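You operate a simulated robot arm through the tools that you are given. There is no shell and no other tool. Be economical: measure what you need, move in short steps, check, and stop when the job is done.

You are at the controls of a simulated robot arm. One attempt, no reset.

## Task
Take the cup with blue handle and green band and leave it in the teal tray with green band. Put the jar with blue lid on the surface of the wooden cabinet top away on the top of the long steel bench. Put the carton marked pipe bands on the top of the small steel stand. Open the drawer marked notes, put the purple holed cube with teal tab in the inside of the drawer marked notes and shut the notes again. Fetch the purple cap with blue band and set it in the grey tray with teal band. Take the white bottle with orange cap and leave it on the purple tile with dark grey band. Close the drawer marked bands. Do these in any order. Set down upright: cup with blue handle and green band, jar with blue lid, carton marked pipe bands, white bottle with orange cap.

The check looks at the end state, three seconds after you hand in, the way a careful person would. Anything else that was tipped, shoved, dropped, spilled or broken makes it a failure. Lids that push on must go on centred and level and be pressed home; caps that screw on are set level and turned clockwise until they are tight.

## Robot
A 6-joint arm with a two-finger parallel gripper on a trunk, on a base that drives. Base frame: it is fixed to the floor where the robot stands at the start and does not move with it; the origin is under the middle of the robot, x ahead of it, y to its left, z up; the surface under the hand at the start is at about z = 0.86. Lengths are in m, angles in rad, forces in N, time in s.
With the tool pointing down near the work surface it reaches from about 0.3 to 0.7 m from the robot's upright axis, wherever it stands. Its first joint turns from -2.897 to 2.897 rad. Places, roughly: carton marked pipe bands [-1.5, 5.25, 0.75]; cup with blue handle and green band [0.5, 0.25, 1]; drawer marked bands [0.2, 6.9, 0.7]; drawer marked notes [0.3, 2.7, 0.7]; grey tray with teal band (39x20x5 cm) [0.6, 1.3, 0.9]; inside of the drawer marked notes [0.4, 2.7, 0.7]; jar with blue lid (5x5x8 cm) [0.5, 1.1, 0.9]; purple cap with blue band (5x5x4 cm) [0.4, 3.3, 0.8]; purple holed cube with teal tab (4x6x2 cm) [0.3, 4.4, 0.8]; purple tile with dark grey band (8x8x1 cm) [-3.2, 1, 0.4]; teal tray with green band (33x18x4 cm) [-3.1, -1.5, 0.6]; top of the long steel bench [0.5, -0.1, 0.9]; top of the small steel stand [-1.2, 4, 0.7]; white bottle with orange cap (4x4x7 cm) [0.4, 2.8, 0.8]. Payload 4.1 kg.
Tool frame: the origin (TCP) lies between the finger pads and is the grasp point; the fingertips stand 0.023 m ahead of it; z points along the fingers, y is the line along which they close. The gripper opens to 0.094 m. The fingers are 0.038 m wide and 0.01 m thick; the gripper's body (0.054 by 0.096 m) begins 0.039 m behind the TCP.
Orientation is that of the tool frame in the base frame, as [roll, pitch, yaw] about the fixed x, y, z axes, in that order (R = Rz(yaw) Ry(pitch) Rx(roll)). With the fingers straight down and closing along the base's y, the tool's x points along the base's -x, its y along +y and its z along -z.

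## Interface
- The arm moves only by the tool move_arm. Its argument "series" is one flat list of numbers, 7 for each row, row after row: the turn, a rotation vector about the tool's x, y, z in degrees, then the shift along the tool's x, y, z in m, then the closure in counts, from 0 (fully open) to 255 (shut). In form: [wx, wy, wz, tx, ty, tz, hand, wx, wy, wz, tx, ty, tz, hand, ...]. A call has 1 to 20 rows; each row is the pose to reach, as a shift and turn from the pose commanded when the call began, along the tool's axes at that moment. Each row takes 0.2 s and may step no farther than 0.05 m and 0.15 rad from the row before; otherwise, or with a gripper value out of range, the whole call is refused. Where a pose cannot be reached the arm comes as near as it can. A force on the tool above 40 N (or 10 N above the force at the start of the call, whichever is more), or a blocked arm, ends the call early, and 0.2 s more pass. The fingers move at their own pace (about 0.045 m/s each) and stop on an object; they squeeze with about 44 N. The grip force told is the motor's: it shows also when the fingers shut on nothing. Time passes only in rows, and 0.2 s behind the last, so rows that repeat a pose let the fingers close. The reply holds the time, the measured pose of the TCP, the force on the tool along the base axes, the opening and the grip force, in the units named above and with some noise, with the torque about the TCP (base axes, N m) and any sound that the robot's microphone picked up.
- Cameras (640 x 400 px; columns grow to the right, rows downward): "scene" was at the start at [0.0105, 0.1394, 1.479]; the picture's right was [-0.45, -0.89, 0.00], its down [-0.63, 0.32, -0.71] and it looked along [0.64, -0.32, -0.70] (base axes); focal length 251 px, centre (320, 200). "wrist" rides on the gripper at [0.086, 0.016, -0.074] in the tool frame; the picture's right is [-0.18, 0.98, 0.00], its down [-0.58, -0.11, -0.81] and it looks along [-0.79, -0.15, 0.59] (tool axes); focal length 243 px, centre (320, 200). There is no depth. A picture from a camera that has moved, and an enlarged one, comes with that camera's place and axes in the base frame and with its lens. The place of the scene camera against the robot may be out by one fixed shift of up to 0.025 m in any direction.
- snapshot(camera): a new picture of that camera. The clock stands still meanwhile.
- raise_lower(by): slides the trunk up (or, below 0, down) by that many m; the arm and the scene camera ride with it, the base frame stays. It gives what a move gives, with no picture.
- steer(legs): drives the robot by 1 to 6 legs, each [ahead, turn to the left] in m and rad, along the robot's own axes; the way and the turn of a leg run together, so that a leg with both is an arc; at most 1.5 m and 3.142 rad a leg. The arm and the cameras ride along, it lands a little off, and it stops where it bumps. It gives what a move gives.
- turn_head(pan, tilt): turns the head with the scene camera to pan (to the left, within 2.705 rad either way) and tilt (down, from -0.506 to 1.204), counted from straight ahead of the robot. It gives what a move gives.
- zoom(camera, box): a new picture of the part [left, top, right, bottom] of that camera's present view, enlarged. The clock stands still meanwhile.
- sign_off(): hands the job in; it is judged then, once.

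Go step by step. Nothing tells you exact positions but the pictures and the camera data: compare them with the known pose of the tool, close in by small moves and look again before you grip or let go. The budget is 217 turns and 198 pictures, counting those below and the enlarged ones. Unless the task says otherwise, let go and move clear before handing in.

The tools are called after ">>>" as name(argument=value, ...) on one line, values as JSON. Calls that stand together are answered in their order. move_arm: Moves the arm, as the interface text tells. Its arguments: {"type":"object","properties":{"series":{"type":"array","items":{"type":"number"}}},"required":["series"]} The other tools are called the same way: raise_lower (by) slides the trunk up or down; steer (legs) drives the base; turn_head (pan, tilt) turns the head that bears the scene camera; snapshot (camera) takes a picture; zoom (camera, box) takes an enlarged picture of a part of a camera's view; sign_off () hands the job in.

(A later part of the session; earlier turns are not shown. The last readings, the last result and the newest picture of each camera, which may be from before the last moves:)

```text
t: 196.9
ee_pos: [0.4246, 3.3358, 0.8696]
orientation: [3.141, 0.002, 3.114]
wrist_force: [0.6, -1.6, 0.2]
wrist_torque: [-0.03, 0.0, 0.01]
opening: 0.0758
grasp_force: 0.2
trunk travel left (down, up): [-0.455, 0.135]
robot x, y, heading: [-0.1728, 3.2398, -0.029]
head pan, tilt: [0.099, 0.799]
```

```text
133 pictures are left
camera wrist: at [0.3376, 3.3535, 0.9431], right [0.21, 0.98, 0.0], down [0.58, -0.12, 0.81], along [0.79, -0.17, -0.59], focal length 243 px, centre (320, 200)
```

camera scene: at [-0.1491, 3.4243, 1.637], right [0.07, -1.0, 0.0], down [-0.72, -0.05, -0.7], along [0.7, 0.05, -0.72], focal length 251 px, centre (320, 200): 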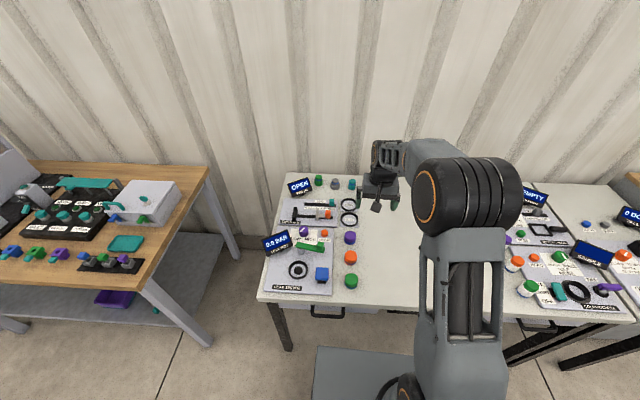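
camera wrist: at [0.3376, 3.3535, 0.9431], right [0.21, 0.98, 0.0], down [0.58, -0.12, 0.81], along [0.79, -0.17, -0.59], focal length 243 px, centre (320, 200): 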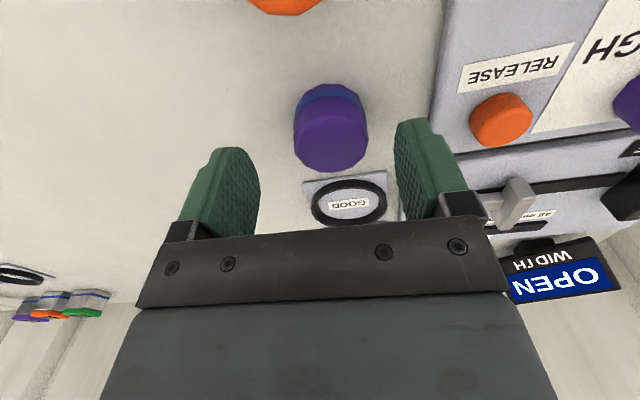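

Centred. I descend the last 4 cm, grip and lift.

>>> move_arm(series=[0, 0, 0, 0, 0.004, 0.02, 50, 0, 0, 0, 0, 0.004, 0.041, 50, 0, 0, 0, 0, 0.004, 0.041, 120, 0, 0, 0, 0, 0.004, 0.041, 255, 0, 0, 0, 0, 0.004, 0.041, 255, 0, 0, 0, 0, 0.004, 0.041, 255, 0, 0, 0, 0, 0.004, 0.041, 255, 0, 0, 0, 0, 0.004, 0.0, 255, 0, 0, 0, 0, 0.004, -0.04, 255, 0, 0, 0, 0, 0.004, -0.08, 255, 0, 0, 0, 0, 0.004, -0.12, 255, 0, 0, 0, 0, 0.004, -0.12, 255])

>>> snapshot(camera="wrist")

```text
t: 199.5
ee_pos: [0.4232, 3.3416, 0.9894]
orientation: [-3.141, 0.002, 3.113]
wrist_force: [-0.1, 0.7, -0.4]
wrist_torque: [0.0, -0.01, -0.04]
opening: 0.0442
grasp_force: 44.2
trunk travel left (down, up): [-0.455, 0.135]
robot x, y, heading: [-0.17, 3.2423, -0.028]
head pan, tilt: [0.099, 0.799]
```

```text
132 pictures are left
camera wrist: at [0.336, 3.3585, 1.0642], right [0.21, 0.98, 0.0], down [0.58, -0.12, 0.81], along [0.79, -0.17, -0.59], focal length 243 px, centre (320, 200)
```

wrist: 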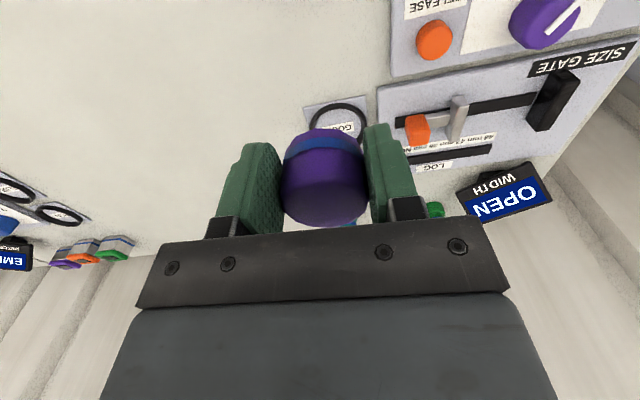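

Cap held. I raise the trunk and carry it back to the grey tray on the wooden cabinet.

>>> raise_lower(by=0.1)

>>> steer(legs=[[-0.36, 0], [0, -1.55], [1.0, 0], [0.9, 0], [0, 1.575], [0.4, 0]])

>>> snapshot(camera="scene")

>>> snapshot(camera="wrist")

```text
t: 200.8
ee_pos: [0.4224, 3.3406, 1.0897]
orientation: [-3.141, 0.003, 3.113]
wrist_force: [-0.7, -0.5, -1.2]
wrist_torque: [0.01, 0.02, 0.01]
opening: 0.0443
grasp_force: 44.5
trunk travel left (down, up): [-0.555, 0.035]
robot x, y, heading: [-0.1745, 3.242, -0.029]
head pan, tilt: [0.099, 0.799]
```

```text
t: 221.9
ee_pos: [0.4663, 1.4723, 1.0893]
orientation: [-3.141, 0.002, -3.134]
wrist_force: [0.2, -0.2, -0.4]
wrist_torque: [0.0, 0.01, 0.01]
opening: 0.0443
grasp_force: 43.7
trunk travel left (down, up): [-0.555, 0.035]
robot x, y, heading: [-0.1217, 1.3504, 0.005]
head pan, tilt: [0.099, 0.799]
```

```text
131 pictures are left
camera scene: at [-0.1077, 1.5357, 1.607], right [0.11, -0.99, 0.0], down [-0.71, -0.08, -0.7], along [0.69, 0.07, -0.72], focal length 251 px, centre (320, 200)
```

scene: 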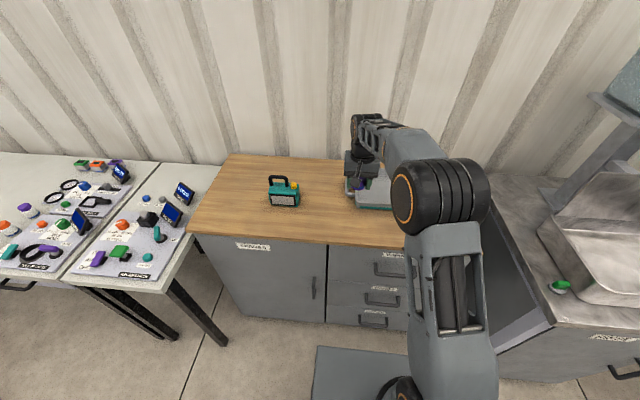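

```text
130 pictures are left
camera wrist: at [0.3793, 1.4878, 1.1635], right [0.17, 0.98, 0.0], down [0.58, -0.1, 0.81], along [0.79, -0.14, -0.59], focal length 243 px, centre (320, 200)
```

wrist: 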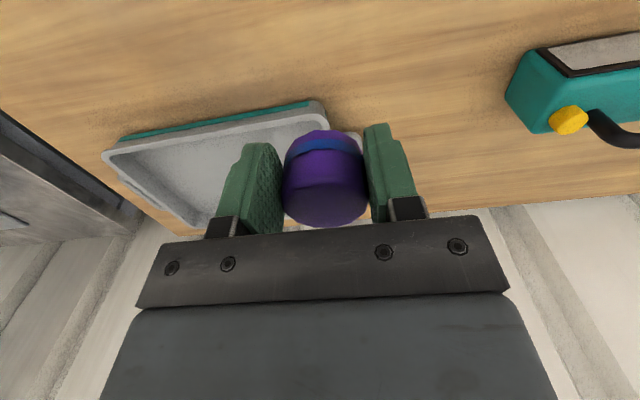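

The tray spans y 1.20–1.46, x 0.54–0.72. I drive 0.12 m closer, then move the cap over the tray's middle.

>>> steer(legs=[[0.12, 0]])

>>> move_arm(series=[0, 0, 0, -0.01, -0.045, 0, 255, 0, 0, 0, -0.02, -0.09, 0, 255, 0, 0, 0, -0.035, -0.138, 0, 255, 0, 0, 0, -0.035, -0.14, 0.045, 255, 0, 0, 0, -0.035, -0.14, 0.08, 255, 0, 0, 0, -0.035, -0.14, 0.08, 255])

>>> snapshot(camera="wrist")

```text
t: 223.2
ee_pos: [0.5864, 1.4739, 1.0897]
orientation: [-3.14, 0.001, -3.132]
wrist_force: [0.9, 0.1, -0.4]
wrist_torque: [0.01, 0.02, 0.0]
opening: 0.0446
grasp_force: 44.0
trunk travel left (down, up): [-0.555, 0.035]
robot x, y, heading: [-0.0052, 1.3549, 0.006]
head pan, tilt: [0.099, 0.799]
```

```text
refused: row 3 steps farther than a row can; nothing moved
```

```text
129 pictures are left
camera wrist: at [0.4992, 1.4888, 1.1633], right [0.17, 0.98, 0.0], down [0.58, -0.1, 0.81], along [0.79, -0.14, -0.59], focal length 243 px, centre (320, 200)
```

wrist: 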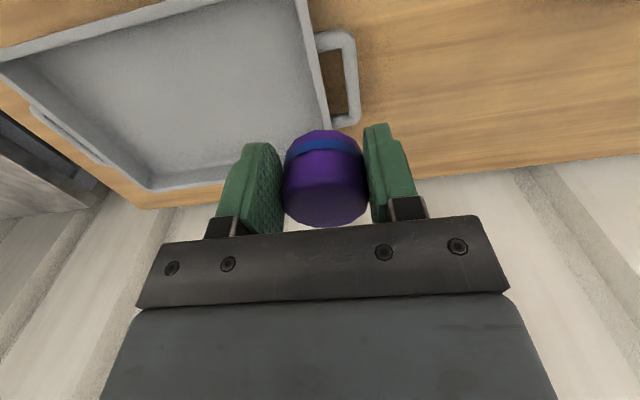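

>>> move_arm(series=[0, 0, 0, -0.01, -0.045, 0, 255, 0, 0, 0, -0.02, -0.09, 0, 255, 0, 0, 0, -0.03, -0.13, 0, 255, 0, 0, 0, -0.035, -0.14, 0.035, 255, 0, 0, 0, -0.035, -0.14, 0.075, 255, 0, 0, 0, -0.035, -0.14, 0.1, 255, 0, 0, 0, -0.035, -0.14, 0.1, 255])

>>> snapshot(camera="wrist")

```text
t: 224.8
ee_pos: [0.6226, 1.3339, 0.9885]
orientation: [-3.142, 0.002, -3.131]
wrist_force: [-0.7, -0.4, -1.6]
wrist_torque: [0.02, -0.03, 0.0]
opening: 0.0446
grasp_force: 43.8
trunk travel left (down, up): [-0.555, 0.035]
robot x, y, heading: [-0.0049, 1.3516, 0.006]
head pan, tilt: [0.099, 0.799]
```

```text
128 pictures are left
camera wrist: at [0.5348, 1.3489, 1.0632], right [0.17, 0.98, 0.0], down [0.58, -0.1, 0.81], along [0.8, -0.14, -0.59], focal length 243 px, centre (320, 200)
```

wrist: 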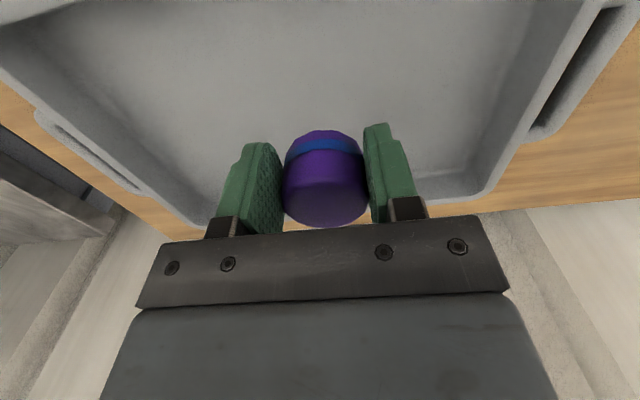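

Over the tray interior. I lower, creeping at the end until contact.

>>> move_arm(series=[0, 0, 0, 0, 0, 0.03, 255, 0, 0, 0, 0, 0, 0.055, 255, 0, 0, 0, 0, 0, 0.062, 255, 0, 0, 0, 0, 0, 0.066, 255, 0, 0, 0, 0, 0, 0.07, 255, 0, 0, 0, 0, 0, 0.074, 255, 0, 0, 0, 0, 0, 0.074, 255])

>>> zoom(camera="wrist", box=[180, 60, 480, 250])

```text
t: 226.4
ee_pos: [0.6217, 1.3333, 0.9195]
orientation: [3.141, 0.01, -3.132]
wrist_force: [2.3, -0.2, 32.2]
wrist_torque: [0.14, -0.21, -0.11]
opening: 0.0443
grasp_force: 43.9
trunk travel left (down, up): [-0.555, 0.035]
robot x, y, heading: [-0.0062, 1.3543, 0.006]
head pan, tilt: [0.099, 0.799]
```

```text
2.11 times, centred on (330, 155) of wrist
camera zoom: at [0.5346, 1.3487, 0.9924], right [0.17, 0.98, 0.0], down [0.57, -0.1, 0.81], along [0.8, -0.14, -0.58], focal length 511 px, centre (299, 295)
```

zoom: 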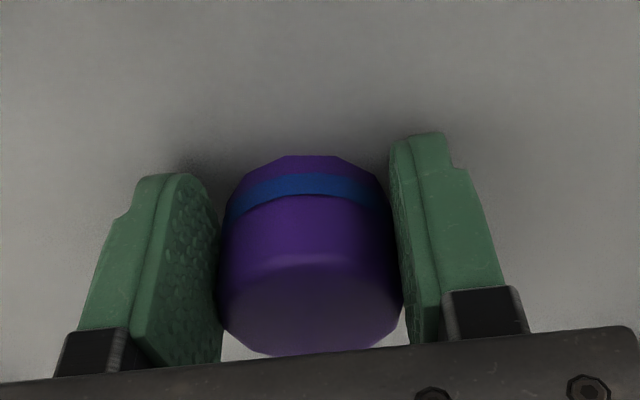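

Contact at TCP 0.92 (32 N, negligible torque). I ease up, release and rise.

>>> move_arm(series=[0, 0, 0, 0, 0, -0.005, 255, 0, 0, 0, 0, 0, -0.005, 120, 0, 0, 0, 0, 0, -0.005, 60, 0, 0, 0, 0, 0, -0.005, 0, 0, 0, 0, 0, 0, -0.005, 0, 0, 0, 0, 0, 0, -0.005, 0, 0, 0, 0, 0, 0, -0.04, 0, 0, 0, 0, 0, 0, -0.08, 0, 0, 0, 0, 0, 0, -0.12, 0, 0, 0, 0, 0, 0, -0.16, 0, 0, 0, 0, 0.04, 0, -0.17, 0, 0, 0, 0, 0.08, 0, -0.17, 0])

>>> snapshot(camera="wrist")

```text
t: 229.0
ee_pos: [0.5422, 1.3351, 1.0855]
orientation: [3.141, 0.002, -3.132]
wrist_force: [-0.6, -0.1, -0.3]
wrist_torque: [0.04, -0.01, -0.01]
opening: 0.0937
grasp_force: 0.1
trunk travel left (down, up): [-0.555, 0.035]
robot x, y, heading: [-0.0073, 1.3543, 0.001]
head pan, tilt: [0.099, 0.799]
```

```text
126 pictures are left
camera wrist: at [0.4548, 1.3494, 1.1589], right [0.17, 0.98, 0.0], down [0.58, -0.1, 0.81], along [0.79, -0.14, -0.59], focal length 243 px, centre (320, 200)
```

wrist: 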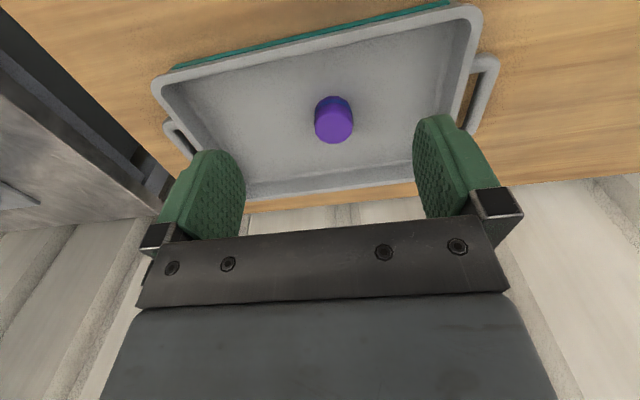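

Cap done. Next the white bottle with orange cap: I drive in front of it.

>>> steer(legs=[[-0.42, 0], [0, 1.57], [1.4, 0], [0, -1.57], [0.27, 0]])

>>> snapshot(camera="wrist")

>>> snapshot(camera="scene")

```text
t: 247.3
ee_pos: [0.358, 2.7479, 1.0846]
orientation: [3.141, 0.002, -3.113]
wrist_force: [-0.1, 0.4, -0.7]
wrist_torque: [-0.01, 0.01, -0.02]
opening: 0.0941
grasp_force: 0.2
trunk travel left (down, up): [-0.555, 0.035]
robot x, y, heading: [-0.1915, 2.7575, 0.03]
head pan, tilt: [0.099, 0.799]
```

```text
125 pictures are left
camera wrist: at [0.2712, 2.7615, 1.1584], right [0.15, 0.99, 0.0], down [0.58, -0.09, 0.81], along [0.8, -0.12, -0.59], focal length 243 px, centre (320, 200)
```

wrist: 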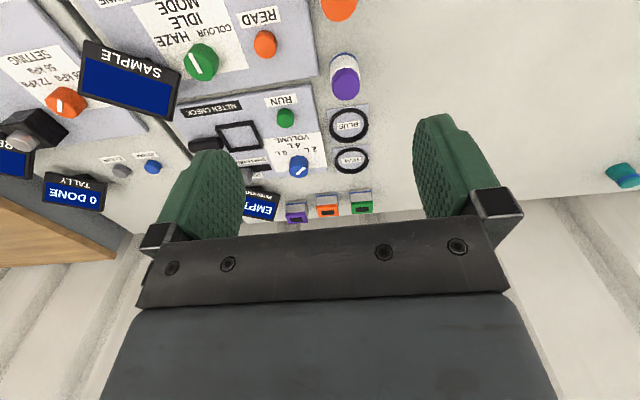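

```text
124 pictures are left
camera scene: at [-0.1766, 2.9398, 1.607], right [0.13, -0.99, 0.0], down [-0.71, -0.09, -0.7], along [0.69, 0.09, -0.72], focal length 251 px, centre (320, 200)
```

scene: 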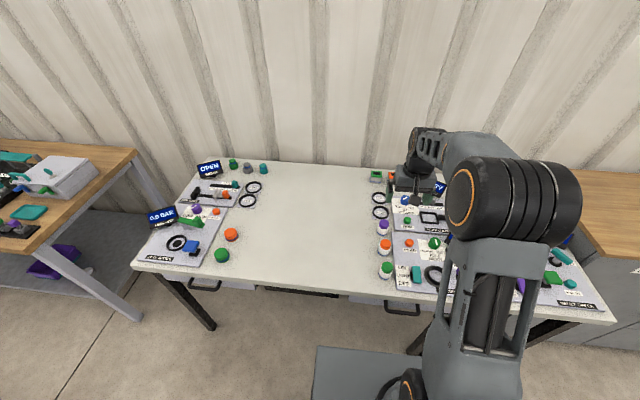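

The purple bottle is at (0.43, 2.77); the orange one about (0.345, 2.77). I pull the tool back and lower the trunk for a better view.

>>> move_arm(series=[0, 0, 0, 0.04, 0.01, 0, 0, 0, 0, 0, 0.08, 0.02, 0, 0, 0, 0, 0, 0.08, 0.02, 0, 0])

>>> raise_lower(by=-0.1)

>>> snapshot(camera="wrist")

```text
t: 248.1
ee_pos: [0.2765, 2.7652, 1.084]
orientation: [3.141, 0.001, -3.112]
wrist_force: [0.7, -0.6, -0.1]
wrist_torque: [0.0, 0.0, -0.04]
opening: 0.0941
grasp_force: 0.1
trunk travel left (down, up): [-0.555, 0.035]
robot x, y, heading: [-0.1895, 2.76, 0.027]
head pan, tilt: [0.099, 0.799]
```

```text
t: 249.5
ee_pos: [0.2775, 2.7643, 0.9848]
orientation: [-3.141, 0.001, -3.112]
wrist_force: [0.0, -0.2, 0.8]
wrist_torque: [0.0, -0.01, 0.0]
opening: 0.0936
grasp_force: 0.0
trunk travel left (down, up): [-0.455, 0.135]
robot x, y, heading: [-0.1897, 2.7588, 0.026]
head pan, tilt: [0.099, 0.799]
```

```text
123 pictures are left
camera wrist: at [0.1896, 2.7789, 1.0588], right [0.15, 0.99, 0.0], down [0.58, -0.09, 0.81], along [0.8, -0.12, -0.59], focal length 243 px, centre (320, 200)
```

wrist: 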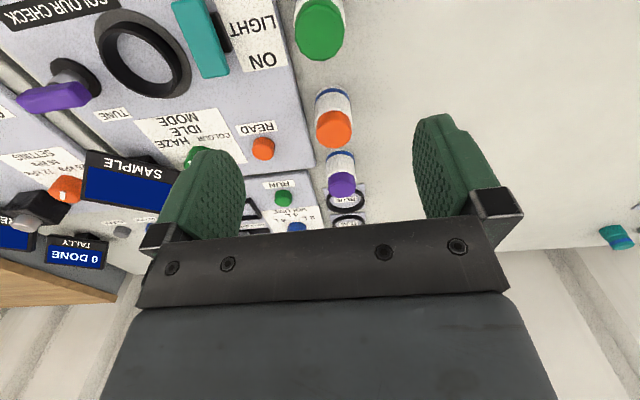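

Orange cap top is about (0.354, 2.771, 0.852). I go over it with narrowed fingers to z 0.89 and check.

>>> move_arm(series=[0, 0, 0, -0.038, 0.002, 0, 80, 0, 0, 0, -0.077, 0.0035, 0, 80, 0, 0, 0, -0.077, 0.0035, 0.045, 80, 0, 0, 0, -0.077, 0.0035, 0.09, 80, 0, 0, 0, -0.077, 0.0035, 0.09, 80])

>>> snapshot(camera="wrist")

```text
t: 250.7
ee_pos: [0.3542, 2.7717, 0.8946]
orientation: [-3.141, 0.002, -3.113]
wrist_force: [0.5, -0.4, 0.3]
wrist_torque: [0.0, 0.02, -0.01]
opening: 0.0646
grasp_force: 0.1
trunk travel left (down, up): [-0.455, 0.135]
robot x, y, heading: [-0.1931, 2.7563, 0.019]
head pan, tilt: [0.099, 0.799]
```

```text
122 pictures are left
camera wrist: at [0.2665, 2.7842, 0.9688], right [0.15, 0.99, 0.0], down [0.58, -0.09, 0.81], along [0.8, -0.12, -0.59], focal length 243 px, centre (320, 200)
```

wrist: 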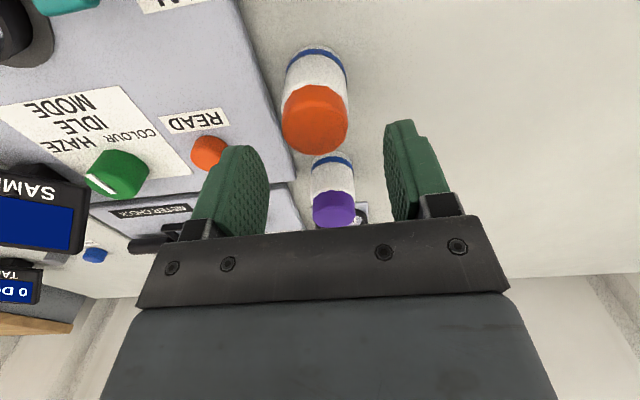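

Aligned; READ button is clear of the finger. I descend, grip and lift.

>>> move_arm(series=[0, 0, 0, 0.004, -0.003, 0.02, 80, 0, 0, 0, 0.004, -0.003, 0.04, 80, 0, 0, 0, 0.004, -0.003, 0.058, 80, 0, 0, 0, 0.004, -0.003, 0.058, 80, 0, 0, 0, 0.004, -0.003, 0.058, 140, 0, 0, 0, 0.004, -0.003, 0.058, 255, 0, 0, 0, 0.004, -0.003, 0.058, 255, 0, 0, 0, 0.004, -0.003, 0.058, 255])

>>> snapshot(camera="wrist")

```text
t: 252.5
ee_pos: [0.3511, 2.768, 0.8376]
orientation: [-3.141, 0.002, -3.113]
wrist_force: [-0.6, 0.5, -0.2]
wrist_torque: [-0.04, 0.02, -0.01]
opening: 0.0391
grasp_force: 43.8
trunk travel left (down, up): [-0.455, 0.135]
robot x, y, heading: [-0.1922, 2.7566, 0.029]
head pan, tilt: [0.099, 0.799]
```

```text
121 pictures are left
camera wrist: at [0.2627, 2.7813, 0.9115], right [0.15, 0.99, 0.0], down [0.58, -0.09, 0.81], along [0.8, -0.12, -0.59], focal length 243 px, centre (320, 200)
```

wrist: 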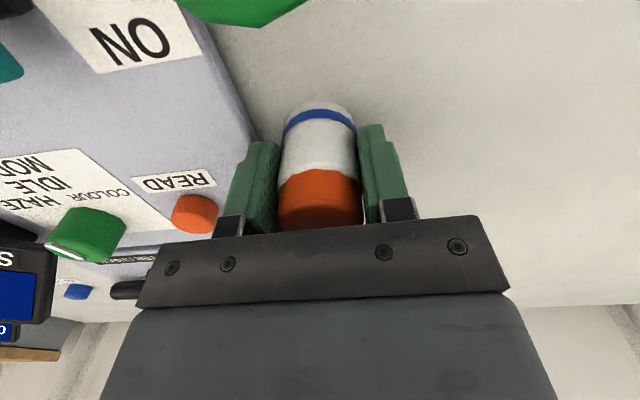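

Bottle gripped (39 mm). I lift it and drive to the low wall by the tile.

>>> move_arm(series=[0, 0, 0, 0, 0, -0.04, 255, 0, 0, 0, 0, 0, -0.08, 255, 0, 0, 0, 0, 0, -0.12, 255, 0, 0, 0, 0, 0, -0.12, 255])

>>> steer(legs=[[-0.4, 0], [0, -1.6], [1.25, 0], [1.25, 0], [0, -1.57]])

>>> steer(legs=[[1.3, 0], [1.3, 0]])

```text
t: 253.5
ee_pos: [0.351, 2.7686, 0.9567]
orientation: [3.141, 0.001, -3.112]
wrist_force: [-0.7, 0.5, 0.2]
wrist_torque: [0.02, 0.02, 0.02]
opening: 0.039
grasp_force: 43.8
trunk travel left (down, up): [-0.455, 0.135]
robot x, y, heading: [-0.189, 2.7553, 0.025]
head pan, tilt: [0.099, 0.799]
```

```text
t: 275.5
ee_pos: [-1.1389, 0.2399, 0.957]
orientation: [3.141, 0.001, 0.023]
wrist_force: [-1.1, -0.1, -0.8]
wrist_torque: [0.0, 0.0, 0.0]
opening: 0.0387
grasp_force: 44.2
trunk travel left (down, up): [-0.455, 0.135]
robot x, y, heading: [-0.599, 0.2424, -3.122]
head pan, tilt: [0.099, 0.799]
```

```text
t: 288.1
ee_pos: [-3.7196, 0.144, 0.9555]
orientation: [3.14, 0.002, 0.044]
wrist_force: [0.0, 0.3, -0.5]
wrist_torque: [0.0, -0.02, 0.0]
opening: 0.0389
grasp_force: 44.0
trunk travel left (down, up): [-0.455, 0.135]
robot x, y, heading: [-3.1777, 0.1621, -3.097]
head pan, tilt: [0.099, 0.799]
```

>>> steer(legs=[[0, -1.61], [0.15, 0]])

>>> turn_head(pan=0.1, tilt=0.9)

>>> snapshot(camera="scene")

>>> snapshot(camera="wrist")

```text
t: 293.4
ee_pos: [-3.1751, 0.854, 0.9567]
orientation: [3.141, 0.001, -1.566]
wrist_force: [0.3, 0.6, -1.1]
wrist_torque: [-0.01, -0.01, 0.0]
opening: 0.0389
grasp_force: 43.9
trunk travel left (down, up): [-0.455, 0.135]
robot x, y, heading: [-3.1789, 0.3136, 1.569]
head pan, tilt: [0.099, 0.799]
```

```text
t: 294.0
ee_pos: [-3.1742, 0.8536, 0.9551]
orientation: [3.141, 0.001, -1.568]
wrist_force: [-1.1, -0.8, -0.6]
wrist_torque: [0.0, 0.0, -0.02]
opening: 0.0387
grasp_force: 44.1
trunk travel left (down, up): [-0.455, 0.135]
robot x, y, heading: [-3.1799, 0.3117, 1.568]
head pan, tilt: [0.099, 0.901]
```

```text
120 pictures are left
camera scene: at [-3.3558, 0.336, 1.4992], right [0.99, 0.1, 0.0], down [0.08, -0.78, -0.62], along [-0.06, 0.62, -0.78], focal length 251 px, centre (320, 200)
```

scene: 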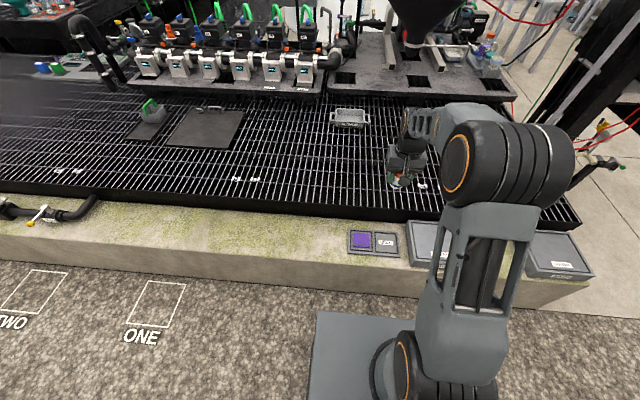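

```text
119 pictures are left
camera wrist: at [-3.1912, 0.7672, 1.0305], right [-0.98, 0.18, 0.0], down [0.11, 0.58, 0.81], along [0.15, 0.79, -0.59], focal length 243 px, centre (320, 200)
```

wrist: 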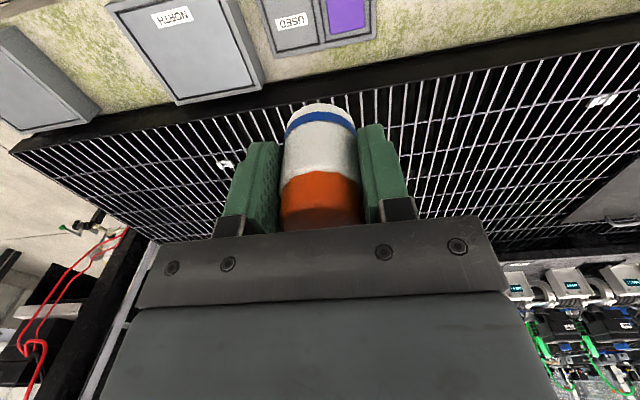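

The tile is at about (-3.21, 0.96, 0.41). I move 0.08 m closer, lower the trunk 0.35 m and look.

>>> steer(legs=[[0.08, 0]])

>>> raise_lower(by=-0.35)

>>> snapshot(camera="wrist")

```text
t: 295.1
ee_pos: [-3.175, 0.9336, 0.9558]
orientation: [-3.141, 0.002, -1.568]
wrist_force: [0.0, 0.3, -1.0]
wrist_torque: [-0.03, -0.03, 0.01]
opening: 0.0386
grasp_force: 43.5
trunk travel left (down, up): [-0.455, 0.135]
robot x, y, heading: [-3.1809, 0.389, 1.579]
head pan, tilt: [0.099, 0.901]
```

```text
t: 298.5
ee_pos: [-3.1749, 0.9346, 0.6063]
orientation: [3.141, 0.002, -1.568]
wrist_force: [-0.6, 0.3, 0.0]
wrist_torque: [0.01, 0.0, -0.02]
opening: 0.0387
grasp_force: 44.5
trunk travel left (down, up): [-0.105, 0.485]
robot x, y, heading: [-3.1819, 0.3976, 1.575]
head pan, tilt: [0.099, 0.901]
```

```text
118 pictures are left
camera wrist: at [-3.1916, 0.8474, 0.6805], right [-0.98, 0.18, 0.0], down [0.11, 0.58, 0.81], along [0.15, 0.79, -0.59], focal length 243 px, centre (320, 200)
```

wrist: 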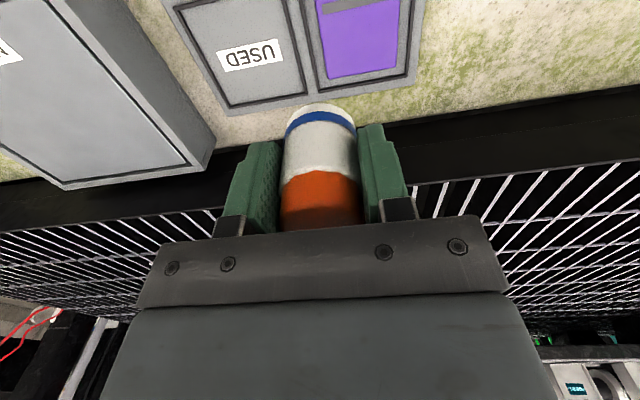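

Tile centre ≈ (-3.212, 0.946). I shift over it and lower most of the way.

>>> move_arm(series=[0, 0, 0, -0.0115, 0.036, 0, 255, 0, 0, 0, -0.0115, 0.036, 0.04, 255, 0, 0, 0, -0.0115, 0.036, 0.08, 255, 0, 0, 0, -0.0115, 0.036, 0.11, 255, 0, 0, 0, -0.0115, 0.036, 0.13, 255, 0, 0, 0, -0.0115, 0.036, 0.13, 255])

>>> snapshot(camera="wrist")

>>> zoom(camera="scene", box=[280, 100, 480, 250])

```text
t: 299.9
ee_pos: [-3.2125, 0.9448, 0.474]
orientation: [-3.14, 0.001, -1.567]
wrist_force: [0.6, 0.7, -1.2]
wrist_torque: [0.01, 0.02, -0.02]
opening: 0.0388
grasp_force: 43.7
trunk travel left (down, up): [-0.105, 0.485]
robot x, y, heading: [-3.1814, 0.3942, 1.571]
head pan, tilt: [0.099, 0.901]
```

```text
117 pictures are left
camera wrist: at [-3.2274, 0.8588, 0.5496], right [-0.98, 0.18, 0.0], down [0.11, 0.58, 0.81], along [0.15, 0.79, -0.59], focal length 243 px, centre (320, 200)
```

wrist: 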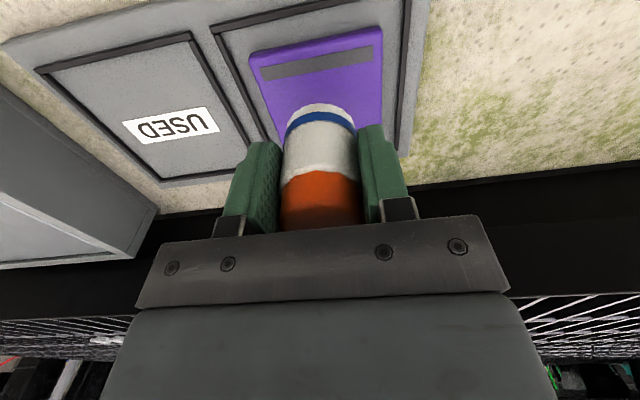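

```text
2.67 times, centred on (380, 175) of scene
camera zoom: at [-3.3558, 0.4159, 1.1491], right [0.99, 0.1, 0.0], down [0.08, -0.78, -0.62], along [-0.06, 0.62, -0.78], focal length 668 px, centre (160, 267)
```

zoom: 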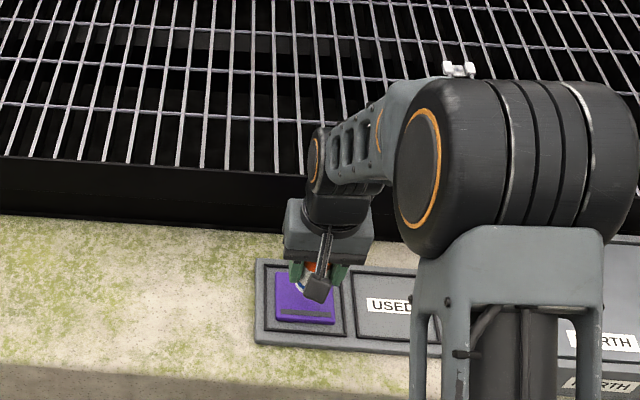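

Bottle is above the tile middle. I creep down until contact.

>>> move_arm(series=[0, 0, 0, 0, 0.002, 0.004, 255, 0, 0, 0, 0, 0.002, 0.007, 255, 0, 0, 0, 0, 0.002, 0.01, 255, 0, 0, 0, 0, 0.002, 0.012, 255, 0, 0, 0, 0, 0.002, 0.014, 255, 0, 0, 0, 0, 0.002, 0.016, 255, 0, 0, 0, 0, 0.002, 0.016, 255])

>>> zoom(camera="wrist", box=[180, 20, 460, 240])

```text
t: 301.5
ee_pos: [-3.2146, 0.946, 0.4601]
orientation: [-3.141, 0.001, -1.568]
wrist_force: [0.1, -0.9, -0.6]
wrist_torque: [-0.01, 0.0, -0.02]
opening: 0.0391
grasp_force: 43.6
trunk travel left (down, up): [-0.105, 0.485]
robot x, y, heading: [-3.178, 0.3954, 1.576]
head pan, tilt: [0.099, 0.901]
```

```text
1.82 times, centred on (320, 130) of wrist
camera zoom: at [-3.2297, 0.8589, 0.5345], right [-0.98, 0.18, 0.0], down [0.11, 0.58, 0.81], along [0.15, 0.79, -0.59], focal length 441 px, centre (320, 327)
```

zoom: 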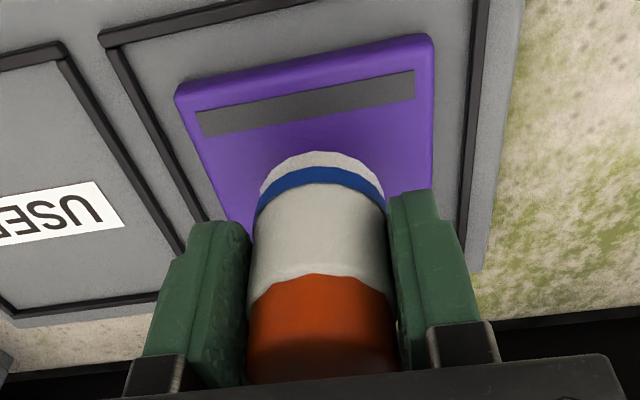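

>>> move_arm(series=[0, 0, 0, 0, 0, 0.002, 255, 0, 0, 0, 0, 0, 0.004, 255, 0, 0, 0, 0, 0, 0.006, 255, 0, 0, 0, 0, 0, 0.008, 255, 0, 0, 0, 0, 0, 0.01, 255, 0, 0, 0, 0, 0, 0.01, 255])

>>> zoom(camera="wrist", box=[180, 20, 460, 240])

```text
t: 302.9
ee_pos: [-3.213, 0.9454, 0.4503]
orientation: [-3.141, 0.002, -1.569]
wrist_force: [-0.3, 0.9, -1.3]
wrist_torque: [0.02, -0.01, 0.01]
opening: 0.0386
grasp_force: 44.0
trunk travel left (down, up): [-0.105, 0.485]
robot x, y, heading: [-3.1795, 0.3925, 1.572]
head pan, tilt: [0.099, 0.901]
```

```text
1.82 times, centred on (320, 130) of wrist
camera zoom: at [-3.2297, 0.8589, 0.5243], right [-0.98, 0.18, 0.0], down [0.11, 0.58, 0.81], along [0.15, 0.79, -0.59], focal length 441 px, centre (320, 327)
```

zoom: 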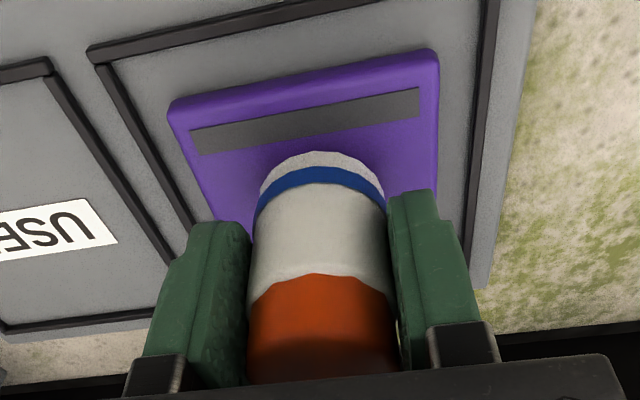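

>>> move_arm(series=[0, 0, 0, 0, 0, 0.002, 255, 0, 0, 0, 0, 0, 0.004, 255, 0, 0, 0, 0, 0, 0.006, 255, 0, 0, 0, 0, 0, 0.008, 255, 0, 0, 0, 0, 0, 0.01, 255, 0, 0, 0, 0, 0, 0.01, 255])

>>> zoom(camera="wrist", box=[180, 20, 460, 240])

```text
t: 304.3
ee_pos: [-3.2133, 0.9461, 0.4407]
orientation: [-3.141, 0.004, -1.568]
wrist_force: [0.4, -3.4, 5.8]
wrist_torque: [-0.04, 0.0, 0.03]
opening: 0.0387
grasp_force: 44.7
trunk travel left (down, up): [-0.105, 0.485]
robot x, y, heading: [-3.1776, 0.3944, 1.572]
head pan, tilt: [0.099, 0.901]
```

```text
1.82 times, centred on (320, 130) of wrist
camera zoom: at [-3.2294, 0.8591, 0.5145], right [-0.98, 0.18, 0.0], down [0.11, 0.58, 0.81], along [0.15, 0.79, -0.59], focal length 441 px, centre (320, 327)
```

zoom: 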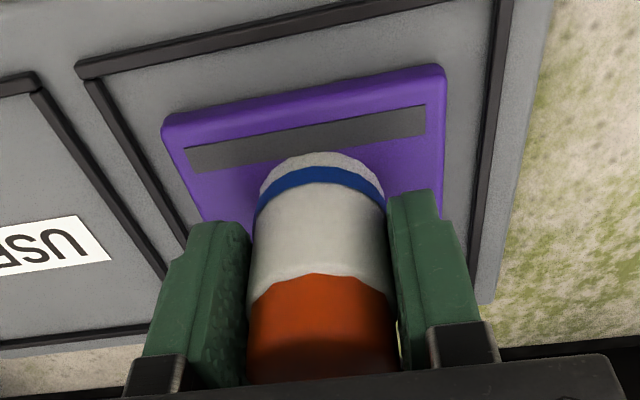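

Light contact (6 N). I release and rise.

>>> move_arm(series=[0, 0, 0, 0, 0, 0, 255, 0, 0, 0, 0, 0, 0, 130, 0, 0, 0, 0, 0, 0, 90, 0, 0, 0, 0, 0, 0, 50, 0, 0, 0, 0, 0, 0, 50, 0, 0, 0, 0, 0, -0.03, 50, 0, 0, 0, 0, 0, -0.07, 0, 0, 0, 0, 0, 0, -0.11, 0, 0, 0, 0, 0, 0, -0.15, 0, 0, 0, 0, 0, 0, -0.19, 0, 0, 0, 0, 0.04, 0, -0.2, 0, 0, 0, 0, 0.08, 0, -0.2, 0])

>>> snapshot(camera="wrist")

```text
t: 306.9
ee_pos: [-3.2124, 0.8657, 0.6405]
orientation: [3.141, 0.002, -1.568]
wrist_force: [-0.1, -0.2, -0.6]
wrist_torque: [0.0, -0.02, -0.02]
opening: 0.0941
grasp_force: 0.1
trunk travel left (down, up): [-0.105, 0.485]
robot x, y, heading: [-3.1818, 0.3944, 1.573]
head pan, tilt: [0.099, 0.901]
```

```text
112 pictures are left
camera wrist: at [-3.2285, 0.7783, 0.7142], right [-0.98, 0.18, 0.0], down [0.11, 0.58, 0.81], along [0.15, 0.79, -0.59], focal length 243 px, centre (320, 200)
```

wrist: 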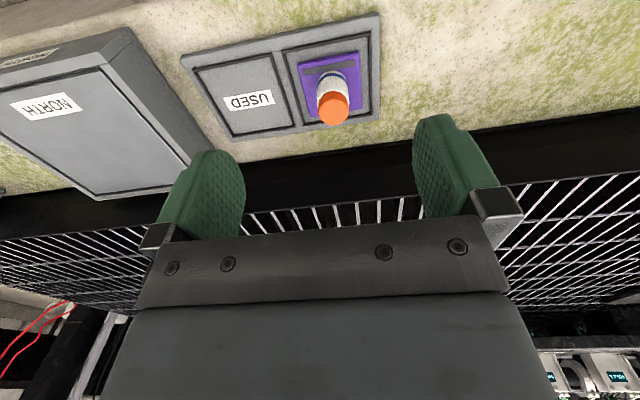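

Bottle done, upright on the tile. I raise the trunk and drive back to the table with the notes drawer.

>>> raise_lower(by=0.35)

>>> steer(legs=[[-0.25, 0], [0, -1.57], [1.3, 0], [1.3, 0], [0, 1.57]])

>>> steer(legs=[[1.28, 0], [1.28, 0], [0, -1.57]])

>>> turn_head(pan=0.0, tilt=0.6)

>>> snapshot(camera="scene")

```text
t: 310.3
ee_pos: [-3.2113, 0.8662, 0.9896]
orientation: [-3.141, 0.003, -1.569]
wrist_force: [-0.1, 0.8, 0.8]
wrist_torque: [-0.01, 0.0, 0.0]
opening: 0.0939
grasp_force: 0.1
trunk travel left (down, up): [-0.455, 0.135]
robot x, y, heading: [-3.1798, 0.3967, 1.567]
head pan, tilt: [0.099, 0.901]
```

```text
t: 332.2
ee_pos: [-0.5903, 0.6367, 0.9907]
orientation: [3.141, 0.001, -1.56]
wrist_force: [0.2, 0.3, -1.2]
wrist_torque: [0.0, 0.01, 0.04]
opening: 0.094
grasp_force: 0.1
trunk travel left (down, up): [-0.455, 0.135]
robot x, y, heading: [-0.5528, 0.1629, 1.577]
head pan, tilt: [0.099, 0.901]
```

```text
t: 348.4
ee_pos: [-0.0751, 2.7486, 0.9904]
orientation: [-3.141, 0.004, 3.138]
wrist_force: [-0.3, -0.8, 0.3]
wrist_torque: [0.0, 0.0, 0.0]
opening: 0.094
grasp_force: 0.0
trunk travel left (down, up): [-0.455, 0.135]
robot x, y, heading: [-0.5491, 2.7185, -0.009]
head pan, tilt: [0.099, 0.901]
```

```text
t: 349.2
ee_pos: [-0.0747, 2.7487, 0.99]
orientation: [3.142, 0.002, 3.136]
wrist_force: [0.1, -0.2, -0.4]
wrist_torque: [-0.02, 0.01, -0.06]
opening: 0.094
grasp_force: 0.1
trunk travel left (down, up): [-0.455, 0.135]
robot x, y, heading: [-0.5495, 2.7191, -0.006]
head pan, tilt: [0.0, 0.6]
```

```text
111 pictures are left
camera scene: at [-0.5199, 2.8931, 1.5238], right [-0.01, -1.0, 0.0], down [-0.57, 0.0, -0.82], along [0.82, -0.01, -0.57], focal length 251 px, centre (320, 200)
```

scene: 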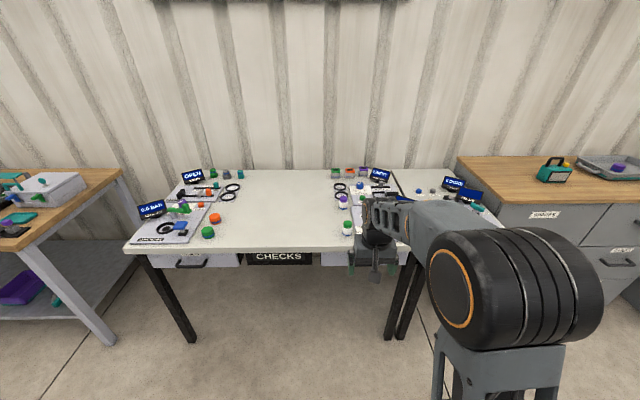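

I'm in front of the notes drawer. I turn the tool for a horizontal approach with the fingers closing vertically.

>>> move_arm(series=[0, 0, -8.2, 0, 0, 0, 0, 0, 0, -16.4, 0, 0, 0, 0, 0, 0, -24.6, 0, 0, 0, 0, 0, 0, -32.8, 0, 0, 0, 0, 0, 0, -41, 0, 0, 0, 0, 0, 0, -49.2, 0, 0, 0, 0, 0, 0, -57.4, 0, 0, 0, 0, 0, 0, -65.6, 0, 0, 0, 0, 0, 0, -73.8, 0, 0, 0, 0, 0, 0, -82, 0, 0, 0, 0, 0, 0, -90, 0, 0, 0, 0])

>>> move_arm(series=[8.2, 0, 0, 0, -0.01, 0, 0, 16.4, 0, 0, 0, -0.02, 0, 0, 24.6, 0, 0, 0, -0.03, 0, 0, 32.8, 0, 0, 0, -0.04, 0, 0, 41, 0, 0, 0, -0.05, 0, 0, 49.2, 0, 0, 0, -0.06, 0, 0, 57.4, 0, 0, 0, -0.07, 0, 0, 65.6, 0, 0, 0, -0.08, 0, 0, 73.8, 0, 0, 0, -0.09, 0, 0, 82, 0, 0, 0, -0.1, 0, 0, 90, 0, 0, 0, -0.1, 0, 0, 90, 0, 0, 0, -0.1, 0, 0])

>>> raise_lower(by=-0.28)

>>> snapshot(camera="wrist")

>>> snapshot(camera="scene")

```text
t: 351.6
ee_pos: [-0.0753, 2.7472, 0.9912]
orientation: [-3.139, -0.001, -1.575]
wrist_force: [-0.3, -0.2, -0.8]
wrist_torque: [0.02, -0.03, 0.02]
opening: 0.0941
grasp_force: 0.0
trunk travel left (down, up): [-0.455, 0.135]
robot x, y, heading: [-0.5473, 2.7172, -0.009]
head pan, tilt: [0.0, 0.6]
```

```text
t: 354.2
ee_pos: [0.0193, 2.7911, 0.9939]
orientation: [-1.569, 0.0, -1.6]
wrist_force: [0.2, -0.2, -0.1]
wrist_torque: [-0.02, 0.0, 0.02]
opening: 0.0937
grasp_force: 0.0
out of reach, approached as far as the arm can: row 6, 7, 8, 9, 10, 11, 12
trunk travel left (down, up): [-0.455, 0.135]
robot x, y, heading: [-0.5473, 2.7223, -0.011]
head pan, tilt: [0.0, 0.6]
```

```text
t: 357.1
ee_pos: [0.019, 2.7901, 0.7128]
orientation: [-1.573, 0.0, -1.599]
wrist_force: [-1.0, -0.3, 0.1]
wrist_torque: [-0.01, 0.0, 0.02]
opening: 0.0942
grasp_force: 0.0
trunk travel left (down, up): [-0.175, 0.415]
robot x, y, heading: [-0.5474, 2.7222, -0.008]
head pan, tilt: [0.0, 0.6]
```

```text
110 pictures are left
camera wrist: at [-0.0582, 2.706, 0.6975], right [0.0, 0.18, -0.98], down [-0.79, 0.61, 0.11], along [0.62, 0.77, 0.15], focal length 243 px, centre (320, 200)
```

wrist: 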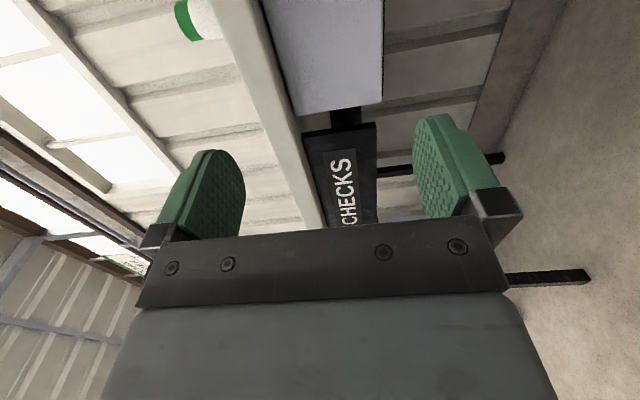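

```text
109 pictures are left
camera scene: at [-0.5199, 2.8931, 1.2439], right [-0.01, -1.0, 0.0], down [-0.56, 0.0, -0.83], along [0.83, -0.01, -0.56], focal length 251 px, centre (320, 200)
```

scene: 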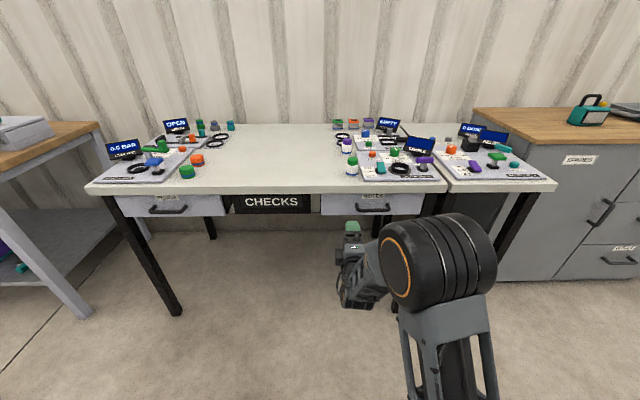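

>>> zoom(camera="scene", box=[310, 170, 450, 260])

```text
4.44 times, centred on (380, 215) of scene
camera zoom: at [-0.5199, 2.8931, 1.2439], right [-0.01, -1.0, 0.0], down [-0.56, 0.0, -0.83], along [0.83, -0.01, -0.56], focal length 1114 px, centre (53, 133)
```

zoom: 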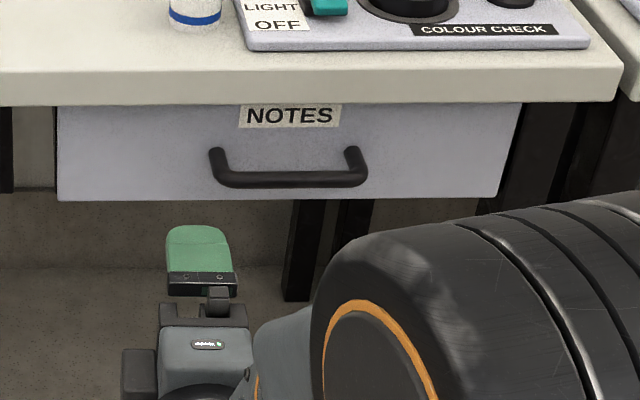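

The handle is a horizontal bow at about (0.21, 2.69, 0.68). I sidestep the base 0.1 m to the right and 0.1 m ahead.

>>> steer(legs=[[0, -0.785], [0.14, 0], [0, 0.785]])

>>> snapshot(camera="wrist")

>>> zoom(camera="scene", box=[270, 150, 430, 270])

```text
t: 362.5
ee_pos: [0.1172, 2.6865, 0.7121]
orientation: [-1.572, -0.001, -1.607]
wrist_force: [0.2, 0.2, 0.1]
wrist_torque: [0.0, 0.03, -0.01]
opening: 0.0941
grasp_force: 0.0
trunk travel left (down, up): [-0.175, 0.415]
robot x, y, heading: [-0.4522, 2.6174, -0.011]
head pan, tilt: [0.0, 0.6]
```

```text
107 pictures are left
camera wrist: at [0.039, 2.6029, 0.6974], right [0.01, 0.18, -0.98], down [-0.78, 0.61, 0.11], along [0.62, 0.77, 0.15], focal length 243 px, centre (320, 200)
```

wrist: 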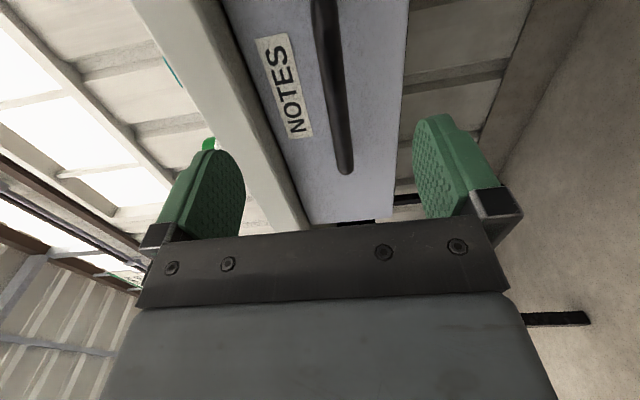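

```text
3.33 times, centred on (350, 210) of scene
camera zoom: at [-0.4217, 2.7926, 1.2439], right [-0.01, -1.0, 0.0], down [-0.56, 0.01, -0.83], along [0.82, -0.01, -0.56], focal length 836 px, centre (220, 167)
```

zoom: 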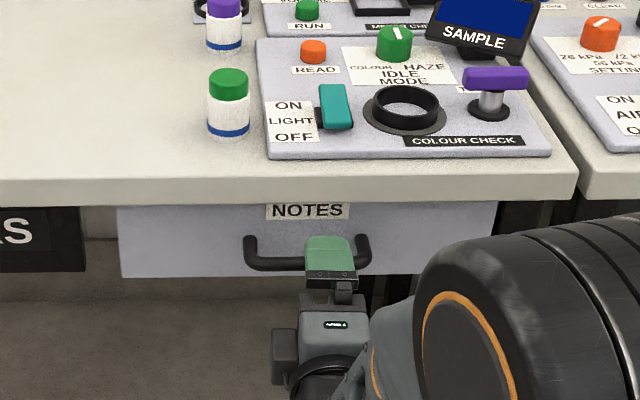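

The bar lies at x≈0.213, z≈0.707, right between the fingers. I narrow the fingers, advance 9 cm and grip it.

>>> move_arm(series=[0, 0, 0, 0, 0.005, 0, 100, 0, 0, 0, 0, 0.005, 0, 100, 0, 0, 0, 0, 0.005, 0.03, 100, 0, 0, 0, 0, 0.005, 0.06, 100, 0, 0, 0, 0, 0.005, 0.09, 100, 0, 0, 0, 0, 0.005, 0.09, 100])

>>> snapshot(camera="wrist")

```text
t: 363.7
ee_pos: [0.192, 2.6908, 0.7091]
orientation: [-1.57, 0.0, -1.617]
wrist_force: [-21.6, -2.1, 4.2]
wrist_torque: [0.18, -0.82, 0.37]
opening: 0.0587
grasp_force: 1.7
out of reach, approached as far as the arm can: row 4, 5
trunk travel left (down, up): [-0.175, 0.415]
robot x, y, heading: [-0.4477, 2.6162, -0.014]
head pan, tilt: [0.0, 0.6]
stopped in row 5: the force on the tool passed its limit at 86 N (the readings are from after the stop); the commanded pose is now the measured one
```

```text
105 pictures are left
camera wrist: at [0.1141, 2.6083, 0.6932], right [0.01, 0.18, -0.98], down [-0.78, 0.62, 0.11], along [0.63, 0.77, 0.15], focal length 243 px, centre (320, 200)
```

wrist: 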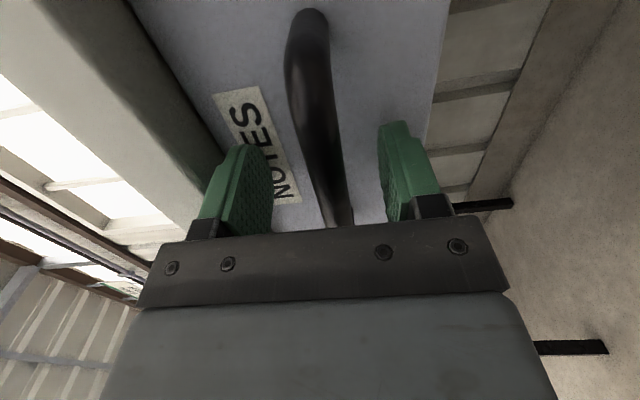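

A fingertip touched the drawer front; the bar is between the pads. I back off 5 mm and close on it.

>>> move_arm(series=[0, 0, 0, 0, 0, -0.006, 100, 0, 0, 0, 0, 0, -0.006, 160, 0, 0, 0, 0, 0, -0.006, 255, 0, 0, 0, 0, 0, -0.006, 255, 0, 0, 0, 0, 0, -0.006, 255, 0, 0, 0, 0, 0, -0.006, 255])

>>> snapshot(camera="wrist")

```text
t: 365.1
ee_pos: [0.1904, 2.6931, 0.7022]
orientation: [-1.587, -0.003, -1.615]
wrist_force: [-2.7, -0.3, -33.1]
wrist_torque: [0.31, -0.34, 0.03]
opening: 0.0136
grasp_force: 45.1
trunk travel left (down, up): [-0.175, 0.415]
robot x, y, heading: [-0.4519, 2.6205, -0.013]
head pan, tilt: [0.0, 0.6]
```

```text
104 pictures are left
camera wrist: at [0.11, 2.6085, 0.688], right [-0.01, 0.18, -0.98], down [-0.78, 0.62, 0.12], along [0.63, 0.77, 0.14], focal length 243 px, centre (320, 200)
```

wrist: 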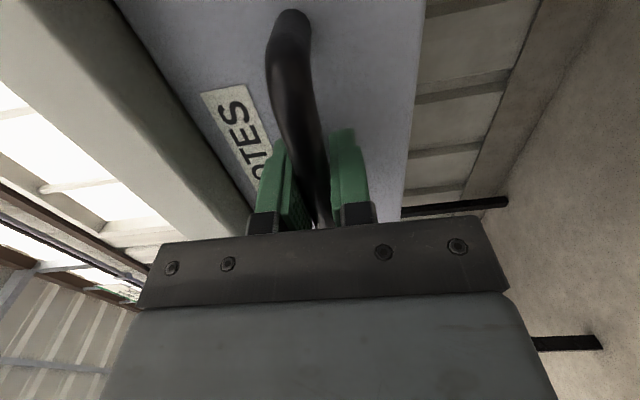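

Bar gripped. I relieve the vertical load and pull the drawer by driving back 0.2 m.

>>> move_arm(series=[0, 0, 0, 0, 0.006, 0, 255, 0, 0, 0, 0, 0.006, 0, 255])

>>> steer(legs=[[-0.2, 0]])

>>> snapshot(camera="scene")

```text
t: 365.7
ee_pos: [0.1892, 2.6921, 0.7022]
orientation: [-1.572, 0.0, -1.615]
wrist_force: [-8.3, -1.8, -11.4]
wrist_torque: [0.04, -0.04, 0.1]
opening: 0.0137
grasp_force: 45.3
trunk travel left (down, up): [-0.175, 0.415]
robot x, y, heading: [-0.451, 2.6192, -0.012]
head pan, tilt: [0.0, 0.6]
```

```text
t: 367.3
ee_pos: [-0.0093, 2.6903, 0.7038]
orientation: [-1.574, 0.003, -1.622]
wrist_force: [0.1, -34.4, 4.6]
wrist_torque: [-0.71, -0.02, -0.54]
opening: 0.0137
grasp_force: 44.8
trunk travel left (down, up): [-0.175, 0.415]
robot x, y, heading: [-0.6499, 2.6183, -0.017]
head pan, tilt: [0.0, 0.6]
```

```text
103 pictures are left
camera scene: at [-0.62, 2.7926, 1.2444], right [-0.02, -1.0, 0.0], down [-0.56, 0.01, -0.83], along [0.83, -0.01, -0.56], focal length 251 px, centre (320, 200)
```

scene: 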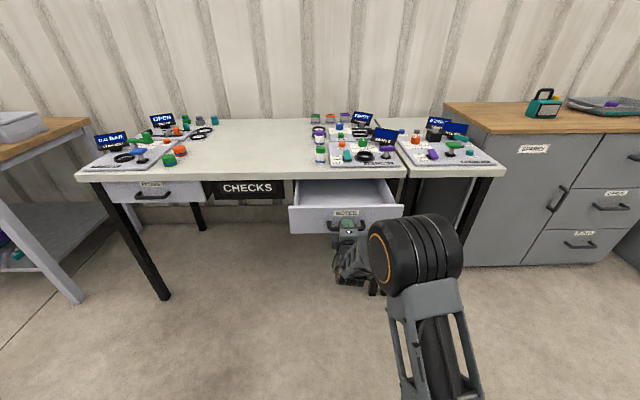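

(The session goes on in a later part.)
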